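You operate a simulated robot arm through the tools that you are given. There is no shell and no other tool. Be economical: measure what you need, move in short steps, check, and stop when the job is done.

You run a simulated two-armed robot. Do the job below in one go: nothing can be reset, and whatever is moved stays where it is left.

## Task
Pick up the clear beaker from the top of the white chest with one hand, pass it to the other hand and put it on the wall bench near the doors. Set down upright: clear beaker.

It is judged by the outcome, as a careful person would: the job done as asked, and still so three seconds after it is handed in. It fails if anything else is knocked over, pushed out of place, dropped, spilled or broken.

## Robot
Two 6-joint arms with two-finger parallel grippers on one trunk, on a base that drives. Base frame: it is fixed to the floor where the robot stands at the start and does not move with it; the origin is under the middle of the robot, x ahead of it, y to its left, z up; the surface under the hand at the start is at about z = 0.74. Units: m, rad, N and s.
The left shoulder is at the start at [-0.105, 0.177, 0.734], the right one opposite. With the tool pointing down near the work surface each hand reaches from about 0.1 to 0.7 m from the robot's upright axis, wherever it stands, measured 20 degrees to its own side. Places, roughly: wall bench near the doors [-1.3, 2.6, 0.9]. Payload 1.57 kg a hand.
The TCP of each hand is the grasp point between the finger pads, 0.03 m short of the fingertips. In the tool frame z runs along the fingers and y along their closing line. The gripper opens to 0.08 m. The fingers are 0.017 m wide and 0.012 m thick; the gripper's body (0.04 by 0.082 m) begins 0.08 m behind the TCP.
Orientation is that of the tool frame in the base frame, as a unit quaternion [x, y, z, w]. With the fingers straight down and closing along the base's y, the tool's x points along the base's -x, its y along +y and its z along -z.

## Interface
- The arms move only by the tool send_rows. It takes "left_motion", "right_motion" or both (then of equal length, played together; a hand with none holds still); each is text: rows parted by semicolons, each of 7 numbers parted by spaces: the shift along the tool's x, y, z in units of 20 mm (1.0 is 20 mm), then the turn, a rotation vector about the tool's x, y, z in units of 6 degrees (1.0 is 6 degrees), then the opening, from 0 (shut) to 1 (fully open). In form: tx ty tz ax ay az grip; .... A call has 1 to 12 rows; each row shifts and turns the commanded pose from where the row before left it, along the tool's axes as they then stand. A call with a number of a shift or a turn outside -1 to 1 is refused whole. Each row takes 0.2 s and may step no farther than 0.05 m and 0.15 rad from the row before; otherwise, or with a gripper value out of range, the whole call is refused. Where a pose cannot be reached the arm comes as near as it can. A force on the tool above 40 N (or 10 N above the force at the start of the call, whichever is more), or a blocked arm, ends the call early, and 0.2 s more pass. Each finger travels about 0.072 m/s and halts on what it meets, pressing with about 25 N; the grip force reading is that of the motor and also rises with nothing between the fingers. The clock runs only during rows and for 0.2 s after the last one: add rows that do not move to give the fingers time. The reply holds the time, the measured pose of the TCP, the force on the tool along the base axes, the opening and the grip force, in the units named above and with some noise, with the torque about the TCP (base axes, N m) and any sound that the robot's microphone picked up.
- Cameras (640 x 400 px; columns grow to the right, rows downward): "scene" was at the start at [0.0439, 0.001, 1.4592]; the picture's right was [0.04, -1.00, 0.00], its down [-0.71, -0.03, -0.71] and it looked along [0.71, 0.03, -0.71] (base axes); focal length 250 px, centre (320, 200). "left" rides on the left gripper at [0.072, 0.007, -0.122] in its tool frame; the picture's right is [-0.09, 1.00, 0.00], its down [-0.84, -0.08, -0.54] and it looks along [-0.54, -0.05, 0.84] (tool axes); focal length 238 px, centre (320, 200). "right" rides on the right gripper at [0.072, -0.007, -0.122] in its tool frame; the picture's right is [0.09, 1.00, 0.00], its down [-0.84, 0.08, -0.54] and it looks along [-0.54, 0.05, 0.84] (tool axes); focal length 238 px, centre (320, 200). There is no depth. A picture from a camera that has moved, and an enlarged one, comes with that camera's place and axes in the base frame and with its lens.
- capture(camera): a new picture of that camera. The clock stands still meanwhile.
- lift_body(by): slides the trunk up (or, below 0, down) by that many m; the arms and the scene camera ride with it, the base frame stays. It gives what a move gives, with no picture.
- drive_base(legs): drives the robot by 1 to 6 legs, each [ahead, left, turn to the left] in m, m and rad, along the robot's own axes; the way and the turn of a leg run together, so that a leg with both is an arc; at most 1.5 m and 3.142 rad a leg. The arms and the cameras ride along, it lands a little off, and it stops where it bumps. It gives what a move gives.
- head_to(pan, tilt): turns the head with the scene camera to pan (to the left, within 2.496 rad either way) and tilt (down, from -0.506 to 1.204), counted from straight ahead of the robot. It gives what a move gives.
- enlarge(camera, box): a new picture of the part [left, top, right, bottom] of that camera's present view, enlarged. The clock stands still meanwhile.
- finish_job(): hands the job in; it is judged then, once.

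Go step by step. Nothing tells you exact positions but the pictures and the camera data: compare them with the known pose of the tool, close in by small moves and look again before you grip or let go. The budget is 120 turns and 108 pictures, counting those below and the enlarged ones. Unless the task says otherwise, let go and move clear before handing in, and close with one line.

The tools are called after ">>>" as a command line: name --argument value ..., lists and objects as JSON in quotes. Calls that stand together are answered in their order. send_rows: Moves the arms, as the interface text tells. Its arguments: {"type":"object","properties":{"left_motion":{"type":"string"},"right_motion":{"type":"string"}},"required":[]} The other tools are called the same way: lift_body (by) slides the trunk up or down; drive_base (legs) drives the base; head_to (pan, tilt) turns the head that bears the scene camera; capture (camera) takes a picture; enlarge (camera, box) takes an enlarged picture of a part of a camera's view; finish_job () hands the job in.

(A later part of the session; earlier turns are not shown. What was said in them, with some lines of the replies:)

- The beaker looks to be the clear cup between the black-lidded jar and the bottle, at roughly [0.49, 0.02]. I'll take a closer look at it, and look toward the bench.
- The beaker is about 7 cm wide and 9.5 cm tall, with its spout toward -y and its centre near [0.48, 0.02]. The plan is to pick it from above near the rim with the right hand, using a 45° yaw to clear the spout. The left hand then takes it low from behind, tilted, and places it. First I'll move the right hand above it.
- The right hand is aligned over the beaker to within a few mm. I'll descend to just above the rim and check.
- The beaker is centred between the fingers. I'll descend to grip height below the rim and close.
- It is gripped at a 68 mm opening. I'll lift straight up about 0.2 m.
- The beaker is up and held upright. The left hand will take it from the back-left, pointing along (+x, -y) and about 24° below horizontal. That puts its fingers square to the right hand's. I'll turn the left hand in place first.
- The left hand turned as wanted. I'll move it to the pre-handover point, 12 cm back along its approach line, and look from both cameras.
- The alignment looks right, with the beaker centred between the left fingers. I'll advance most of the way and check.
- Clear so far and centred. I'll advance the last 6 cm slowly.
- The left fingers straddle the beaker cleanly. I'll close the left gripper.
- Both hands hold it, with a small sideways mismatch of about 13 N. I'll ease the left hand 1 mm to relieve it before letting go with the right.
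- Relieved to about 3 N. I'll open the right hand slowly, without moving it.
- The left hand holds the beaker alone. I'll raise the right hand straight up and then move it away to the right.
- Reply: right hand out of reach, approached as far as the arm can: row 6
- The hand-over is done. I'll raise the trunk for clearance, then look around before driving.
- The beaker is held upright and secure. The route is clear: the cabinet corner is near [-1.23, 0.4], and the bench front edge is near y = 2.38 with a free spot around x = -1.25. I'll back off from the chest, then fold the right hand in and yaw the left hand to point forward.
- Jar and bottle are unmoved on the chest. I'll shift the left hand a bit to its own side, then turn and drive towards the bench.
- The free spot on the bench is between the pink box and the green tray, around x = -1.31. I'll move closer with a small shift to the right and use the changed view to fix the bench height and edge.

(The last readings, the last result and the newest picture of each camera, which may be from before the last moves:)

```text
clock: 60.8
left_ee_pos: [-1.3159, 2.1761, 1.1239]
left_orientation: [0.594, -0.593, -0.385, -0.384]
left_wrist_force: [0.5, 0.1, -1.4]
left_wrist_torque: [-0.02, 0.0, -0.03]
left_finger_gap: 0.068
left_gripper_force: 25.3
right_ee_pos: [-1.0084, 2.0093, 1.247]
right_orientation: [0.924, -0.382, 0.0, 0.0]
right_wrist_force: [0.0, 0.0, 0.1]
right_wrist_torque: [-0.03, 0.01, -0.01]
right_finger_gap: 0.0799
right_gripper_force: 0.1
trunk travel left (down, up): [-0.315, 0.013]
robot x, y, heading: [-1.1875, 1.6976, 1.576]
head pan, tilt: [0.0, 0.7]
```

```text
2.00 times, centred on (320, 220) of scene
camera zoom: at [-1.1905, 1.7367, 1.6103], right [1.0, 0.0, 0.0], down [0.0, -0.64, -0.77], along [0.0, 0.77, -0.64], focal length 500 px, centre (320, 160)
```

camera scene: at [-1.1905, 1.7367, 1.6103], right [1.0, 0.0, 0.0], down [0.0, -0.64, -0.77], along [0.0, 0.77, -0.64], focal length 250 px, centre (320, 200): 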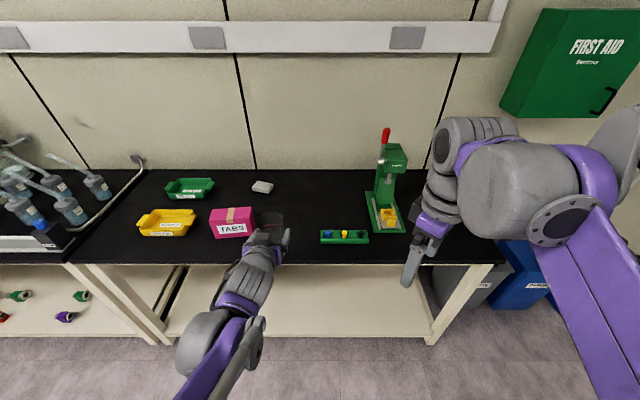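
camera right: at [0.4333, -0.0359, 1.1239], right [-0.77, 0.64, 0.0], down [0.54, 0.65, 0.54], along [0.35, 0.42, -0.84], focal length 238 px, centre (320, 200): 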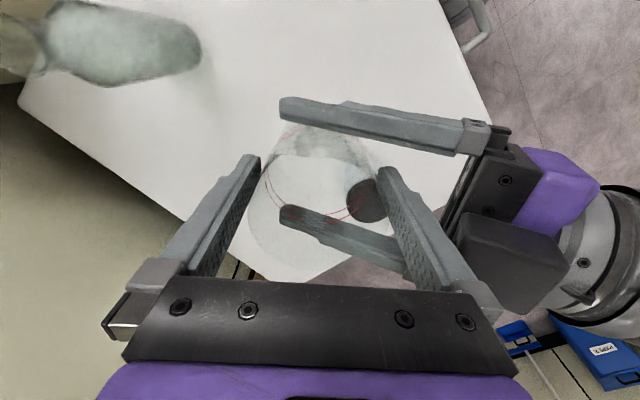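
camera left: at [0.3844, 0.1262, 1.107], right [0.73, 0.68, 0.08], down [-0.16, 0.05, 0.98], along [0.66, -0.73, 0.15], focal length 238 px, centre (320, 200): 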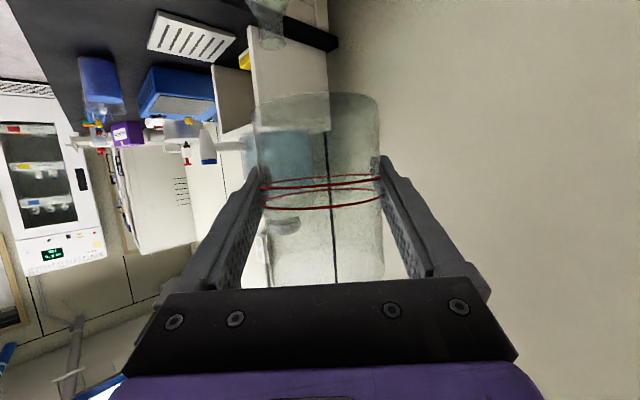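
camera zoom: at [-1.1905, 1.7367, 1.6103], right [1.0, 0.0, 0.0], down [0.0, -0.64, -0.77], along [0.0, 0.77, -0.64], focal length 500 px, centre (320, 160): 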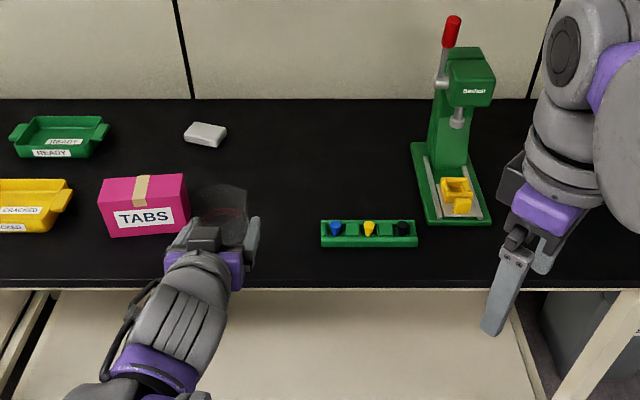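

From the parallax, the bench top is at z ≈ 0.855 and its front edge at y ≈ 2.28. The pink box ends at x ≈ -1.45 and the green tray starts at x ≈ -1.19, so x = -1.316 is well centred. I'll drive ahead 0.2 m to put the beaker about 9–10 cm in from the edge, then lower partway.

>>> drive_base --legs '[[0.2, 0, 0]]'

>>> lift_body --by -0.15

>>> head_to --pan 0.1 --tilt 0.9

>>> capture --camera "scene"

>>> capture --camera "left"

>>> capture --camera "right"

```text
clock: 62.4
left_ee_pos: [-1.3151, 2.3746, 1.1232]
left_orientation: [0.594, -0.593, -0.385, -0.384]
left_wrist_force: [0.2, -1.0, -0.2]
left_wrist_torque: [-0.02, 0.0, -0.01]
left_finger_gap: 0.068
left_gripper_force: 24.9
right_ee_pos: [-1.0096, 2.2059, 1.2475]
right_orientation: [0.924, -0.383, 0.0, -0.001]
right_wrist_force: [-0.1, -0.7, -0.6]
right_wrist_torque: [0.03, 0.01, -0.02]
right_finger_gap: 0.08
right_gripper_force: 0.0
trunk travel left (down, up): [-0.315, 0.013]
robot x, y, heading: [-1.1907, 1.8934, 1.568]
head pan, tilt: [0.0, 0.7]
```

```text
clock: 64.1
left_ee_pos: [-1.3167, 2.3751, 0.9743]
left_orientation: [-0.593, 0.593, 0.385, 0.385]
left_wrist_force: [-0.5, 0.5, -1.4]
left_wrist_torque: [-0.03, 0.02, 0.02]
left_finger_gap: 0.0677
left_gripper_force: 24.9
right_ee_pos: [-1.0099, 2.2076, 1.0979]
right_orientation: [0.924, -0.382, 0.0, 0.0]
right_wrist_force: [0.2, 0.1, -0.3]
right_wrist_torque: [0.02, -0.05, 0.0]
right_finger_gap: 0.08
right_gripper_force: 0.0
trunk travel left (down, up): [-0.165, 0.163]
robot x, y, heading: [-1.1879, 1.893, 1.567]
head pan, tilt: [0.0, 0.7]
```

```text
clock: 64.8
left_ee_pos: [-1.3158, 2.3748, 0.9733]
left_orientation: [0.593, -0.593, -0.385, -0.385]
left_wrist_force: [0.8, -0.1, -0.8]
left_wrist_torque: [0.02, 0.01, 0.05]
left_finger_gap: 0.0679
left_gripper_force: 25.4
right_ee_pos: [-1.0101, 2.209, 1.0972]
right_orientation: [0.924, -0.383, 0.0, 0.0]
right_wrist_force: [-0.6, -0.1, -0.4]
right_wrist_torque: [-0.01, 0.0, -0.03]
right_finger_gap: 0.0802
right_gripper_force: 0.1
trunk travel left (down, up): [-0.165, 0.163]
robot x, y, heading: [-1.1868, 1.8937, 1.572]
head pan, tilt: [0.099, 0.901]
```

```text
75 pictures are left
camera scene: at [-1.1981, 1.9333, 1.4405], right [0.99, 0.1, 0.0], down [0.08, -0.78, -0.62], along [-0.06, 0.62, -0.78], focal length 250 px, centre (320, 200)
```

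scene: 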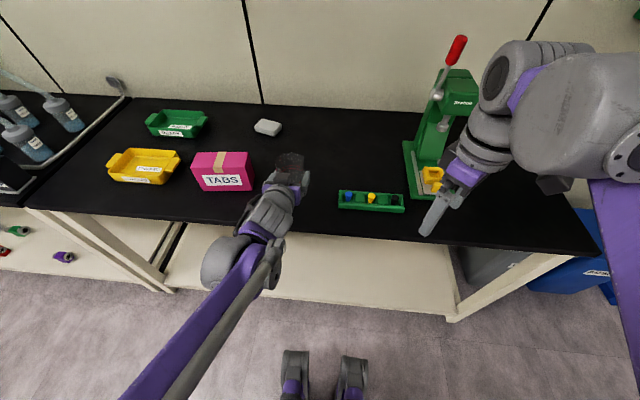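

```text
74 pictures are left
camera left: at [-1.3228, 2.2342, 0.9574], right [-1.0, 0.04, 0.08], down [0.08, -0.15, 0.98], along [0.05, 0.99, 0.15], focal length 238 px, centre (320, 200)
```

left: 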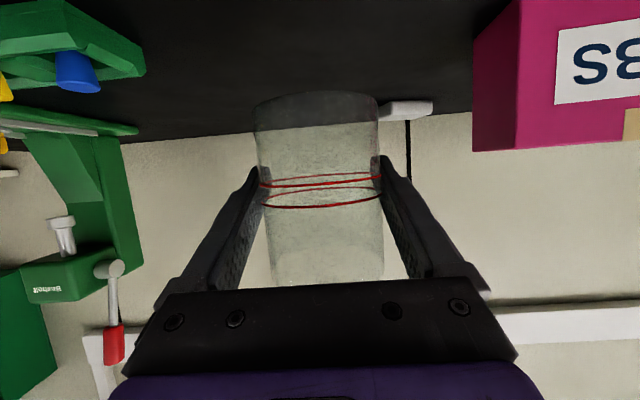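

```text
73 pictures are left
camera right: at [-0.9538, 2.1608, 1.2179], right [-0.64, -0.77, 0.0], down [-0.65, 0.54, 0.54], along [-0.42, 0.35, -0.84], focal length 238 px, centre (320, 200)
```

right: 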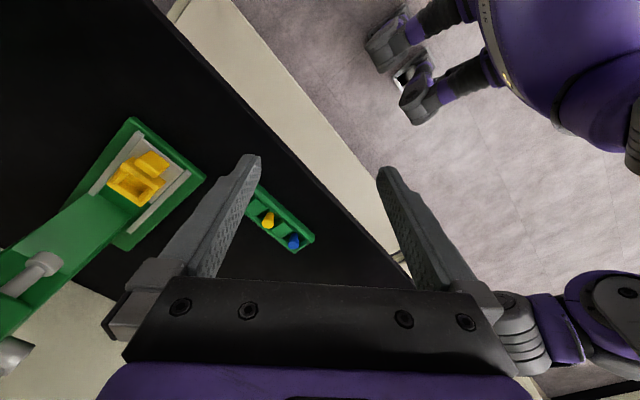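

The beaker is centred over the free spot, about 8 cm above the bench. I'll pull the right hand back a little from the green stand and lower another 5 cm.

>>> send_rows --right_motion "0.7 0.7 0 0 0 0 1;0.7 0.7 0 0 0 0 1;0.7 0.7 0 0 0 0 1;0.7 0.7 0 0 0 0 1;0.7 0.7 0 0 0 0 1"

>>> lift_body --by -0.05

>>> capture --camera "left"

>>> enlarge --camera "scene" --box '[200, 120, 360, 220]'

```text
clock: 66.0
left_ee_pos: [-1.3166, 2.3736, 0.9737]
left_orientation: [0.594, -0.592, -0.386, -0.384]
left_wrist_force: [-0.4, 1.2, -0.2]
left_wrist_torque: [0.0, -0.02, 0.0]
left_finger_gap: 0.0682
left_gripper_force: 25.1
right_ee_pos: [-1.0106, 2.1085, 1.0981]
right_orientation: [0.924, -0.383, 0.0, 0.0]
right_wrist_force: [-0.2, 0.0, -0.8]
right_wrist_torque: [0.03, 0.0, 0.01]
right_finger_gap: 0.0797
right_gripper_force: 0.0
trunk travel left (down, up): [-0.165, 0.163]
robot x, y, heading: [-1.1897, 1.8956, 1.574]
head pan, tilt: [0.099, 0.901]
```

```text
clock: 67.0
left_ee_pos: [-1.3159, 2.3741, 0.924]
left_orientation: [0.594, -0.592, -0.386, -0.384]
left_wrist_force: [0.0, -0.4, -0.4]
left_wrist_torque: [0.01, 0.01, 0.0]
left_finger_gap: 0.0678
left_gripper_force: 24.1
right_ee_pos: [-1.0105, 2.1076, 1.0475]
right_orientation: [0.924, -0.383, 0.001, 0.001]
right_wrist_force: [0.1, 0.0, 0.0]
right_wrist_torque: [-0.02, 0.02, 0.04]
right_finger_gap: 0.08
right_gripper_force: 0.0
trunk travel left (down, up): [-0.115, 0.213]
robot x, y, heading: [-1.1893, 1.8933, 1.571]
head pan, tilt: [0.099, 0.901]
```

```text
72 pictures are left
camera left: at [-1.3228, 2.2341, 0.9076], right [-1.0, 0.04, 0.08], down [0.08, -0.15, 0.98], along [0.05, 0.99, 0.15], focal length 238 px, centre (320, 200)
```

left: 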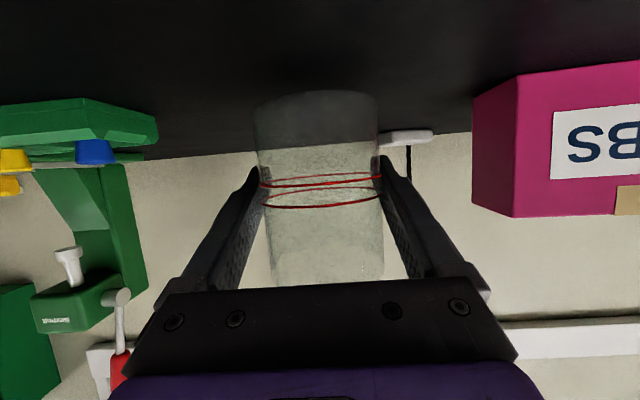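

```text
4.00 times, centred on (280, 170) of scene
camera zoom: at [-1.1981, 1.944, 1.3889], right [0.99, 0.1, 0.0], down [0.08, -0.78, -0.62], along [-0.06, 0.62, -0.78], focal length 999 px, centre (480, 320)
```

zoom: 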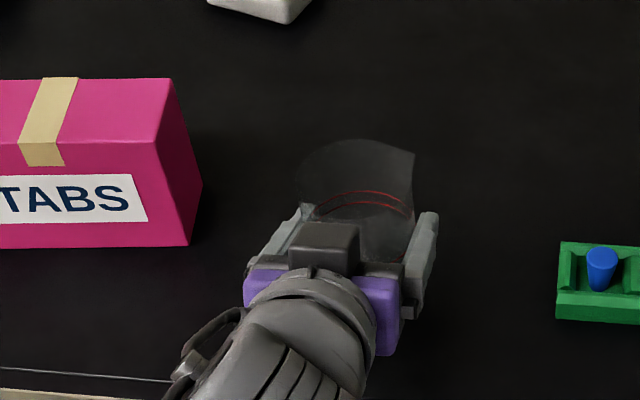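

About 2–3 cm remain. I'll lower with the arm in small steps, watching the vertical force.

>>> send_rows --left_motion "0.229 0 0.102 0 0 0 0;0.229 0 0.102 0 0 0 0;0.229 0 0.102 0 0 0 0;0.183 0 0.081 0 0 0 0;0 0 0 0 0 0 0"

>>> capture --camera "left"

```text
clock: 68.2
left_ee_pos: [-1.3153, 2.3738, 0.9061]
left_orientation: [0.593, -0.592, -0.386, -0.385]
left_wrist_force: [-0.5, 2.4, 13.2]
left_wrist_torque: [0.09, 0.11, -0.07]
left_finger_gap: 0.0678
left_gripper_force: 25.1
right_ee_pos: [-1.0098, 2.109, 1.0467]
right_orientation: [0.924, -0.382, 0.0, 0.0]
right_wrist_force: [1.2, -0.5, 0.7]
right_wrist_torque: [-0.02, 0.02, 0.03]
right_finger_gap: 0.08
right_gripper_force: 0.0
trunk travel left (down, up): [-0.115, 0.213]
robot x, y, heading: [-1.1891, 1.8951, 1.572]
head pan, tilt: [0.099, 0.901]
```

```text
70 pictures are left
camera left: at [-1.3228, 2.2336, 0.8892], right [-1.0, 0.04, 0.08], down [0.08, -0.16, 0.98], along [0.05, 0.99, 0.15], focal length 238 px, centre (320, 200)
```

left: 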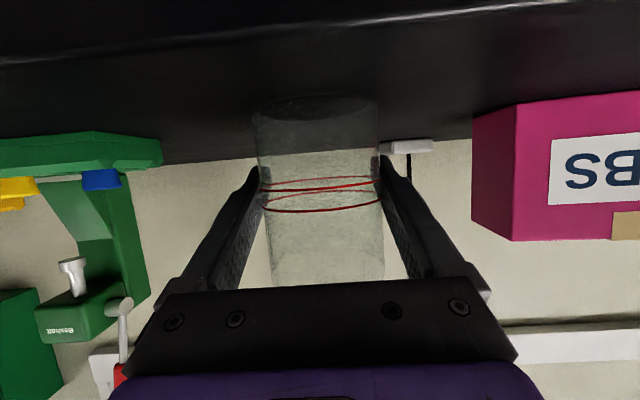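

Contact at 13 N with nearly no torque means the beaker's base is flat on the bench. I'll ease off slightly, then open.

>>> send_rows --left_motion "-0.03 0 -0.013 0 0 0 0;0 0 0 0 0 0 0"

```text
clock: 68.8
left_ee_pos: [-1.3155, 2.3735, 0.9062]
left_orientation: [0.594, -0.593, -0.385, -0.384]
left_wrist_force: [3.0, 0.6, 7.4]
left_wrist_torque: [0.21, -0.12, -0.06]
left_finger_gap: 0.0679
left_gripper_force: 25.3
right_ee_pos: [-1.0097, 2.1092, 1.0468]
right_orientation: [0.924, -0.383, 0.0, 0.0]
right_wrist_force: [-0.4, 0.1, 0.0]
right_wrist_torque: [0.01, -0.01, 0.01]
right_finger_gap: 0.0798
right_gripper_force: 0.0
trunk travel left (down, up): [-0.115, 0.213]
robot x, y, heading: [-1.189, 1.8974, 1.57]
head pan, tilt: [0.099, 0.901]
```

>>> send_rows --left_motion "0 0 0 0 0 0 0.86;0 0 0 0 0 0 0.9;0 0 0 0 0 0 0.95;0 0 0 0 0 0 1;0 0 0 0 0 0 1"

>>> capture --camera "left"

>>> enlarge --camera "scene" --box '[200, 120, 360, 220]'

```text
clock: 70.0
left_ee_pos: [-1.3156, 2.3736, 0.9055]
left_orientation: [0.594, -0.592, -0.386, -0.384]
left_wrist_force: [-0.3, 0.4, 0.4]
left_wrist_torque: [-0.02, 0.01, -0.02]
left_finger_gap: 0.0801
left_gripper_force: 0.1
right_ee_pos: [-1.0117, 2.1085, 1.0474]
right_orientation: [0.924, -0.382, 0.0, 0.001]
right_wrist_force: [0.9, -0.1, 0.3]
right_wrist_torque: [0.01, 0.0, 0.02]
right_finger_gap: 0.08
right_gripper_force: 0.1
trunk travel left (down, up): [-0.115, 0.213]
robot x, y, heading: [-1.1934, 1.8959, 1.573]
head pan, tilt: [0.099, 0.901]
```

```text
69 pictures are left
camera left: at [-1.3231, 2.2338, 0.8893], right [-1.0, 0.04, 0.08], down [0.08, -0.15, 0.98], along [0.05, 0.99, 0.15], focal length 238 px, centre (320, 200)
```

left: 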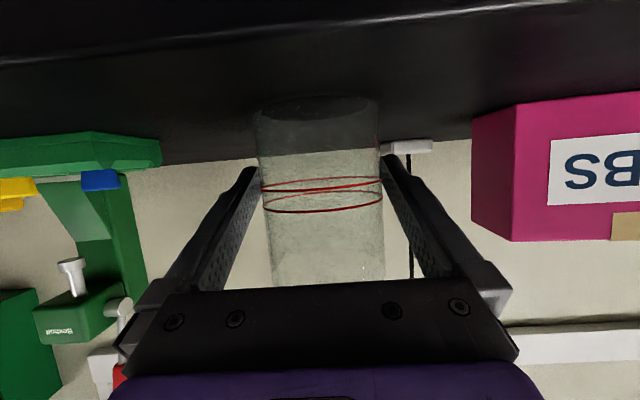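

```text
4.00 times, centred on (280, 170) of scene
camera zoom: at [-1.1981, 1.944, 1.3888], right [0.99, 0.1, 0.0], down [0.08, -0.78, -0.62], along [-0.06, 0.62, -0.78], focal length 999 px, centre (480, 320)
```

zoom: 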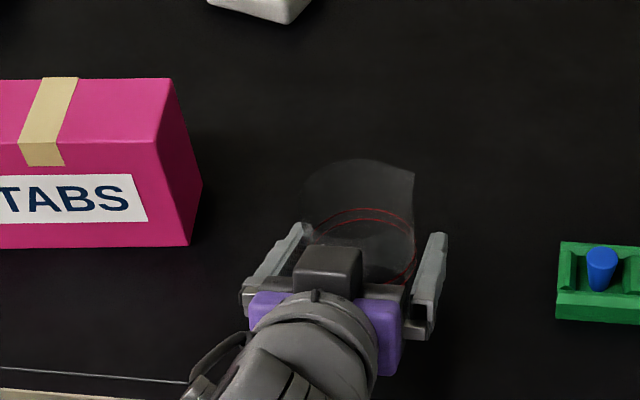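

It's released and standing. I'll retreat straight back along the fingers.

>>> send_rows --left_motion "0 0 -0.4 0 0 0 1;0 0 -0.5 0 0 0 1;0 0 -0.6 0 0 0 1;0 0 -0.8 0 0 0 1;0 0 -0.8 0 0 0 1;0 0 -0.8 0 0 0 1;0 0 -0.8 0 0 0 1;0 0 -0.8 0 0 0 1;0 0 -0.8 0 0 0 1"

>>> capture --camera "left"

>>> enlarge --camera "scene" --box '[160, 80, 480, 280]'

```text
clock: 72.0
left_ee_pos: [-1.3159, 2.2583, 0.9575]
left_orientation: [-0.593, 0.593, 0.386, 0.385]
left_wrist_force: [1.4, -0.2, 0.0]
left_wrist_torque: [0.01, 0.0, 0.0]
left_finger_gap: 0.08
left_gripper_force: 0.0
right_ee_pos: [-1.0088, 2.1087, 1.0463]
right_orientation: [0.924, -0.383, 0.0, 0.0]
right_wrist_force: [0.4, 0.3, 0.9]
right_wrist_torque: [-0.03, -0.03, 0.02]
right_finger_gap: 0.0801
right_gripper_force: 0.1
trunk travel left (down, up): [-0.115, 0.213]
robot x, y, heading: [-1.1903, 1.8957, 1.57]
head pan, tilt: [0.099, 0.901]
```

```text
67 pictures are left
camera left: at [-1.3225, 2.1183, 0.9404], right [-1.0, 0.04, 0.09], down [0.08, -0.16, 0.98], along [0.05, 0.99, 0.15], focal length 238 px, centre (320, 200)
```

left: 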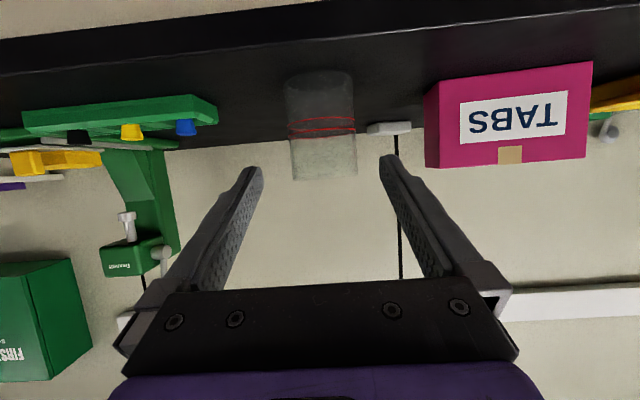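

```text
2.00 times, centred on (320, 180) of scene
camera zoom: at [-1.1982, 1.9436, 1.3888], right [0.99, 0.1, 0.0], down [0.08, -0.78, -0.62], along [-0.06, 0.62, -0.78], focal length 500 px, centre (320, 240)
```

zoom: 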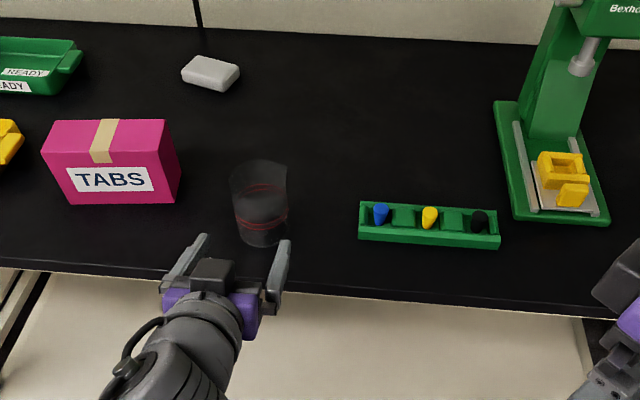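

The beaker stands upright on the bench, well in from the edge, and nothing else has moved. I'll back the robot off a little and hand in.

>>> drive_base --legs '[[-0.25, 0, 0]]'

>>> capture --camera "scene"

```text
clock: 73.8
left_ee_pos: [-1.3163, 2.009, 0.957]
left_orientation: [0.595, -0.592, -0.386, -0.384]
left_wrist_force: [0.1, -0.7, -0.8]
left_wrist_torque: [-0.01, 0.04, 0.01]
left_finger_gap: 0.0803
left_gripper_force: 0.1
right_ee_pos: [-1.0098, 1.8601, 1.0474]
right_orientation: [0.925, -0.381, 0.0, 0.0]
right_wrist_force: [0.4, 0.0, 0.8]
right_wrist_torque: [0.0, 0.03, 0.02]
right_finger_gap: 0.0796
right_gripper_force: 0.1
trunk travel left (down, up): [-0.115, 0.213]
robot x, y, heading: [-1.1896, 1.6483, 1.576]
head pan, tilt: [0.099, 0.901]
```

```text
65 pictures are left
camera scene: at [-1.1978, 1.6943, 1.3888], right [0.99, 0.1, 0.0], down [0.08, -0.78, -0.62], along [-0.06, 0.62, -0.78], focal length 250 px, centre (320, 200)
```

scene: 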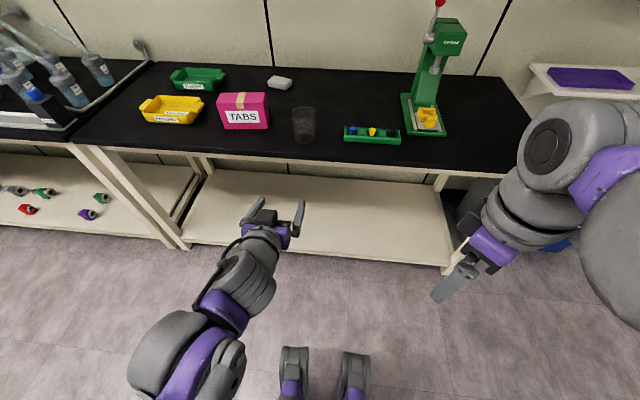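

The beaker is upright on the bench and the robot is clear of it, so I'm handing in.

>>> finish_job

```text
The job is handed in.
```

The clear beaker was picked up with the right hand, passed to the left, and set upright on the wall bench near the doors, with nothing else disturbed.
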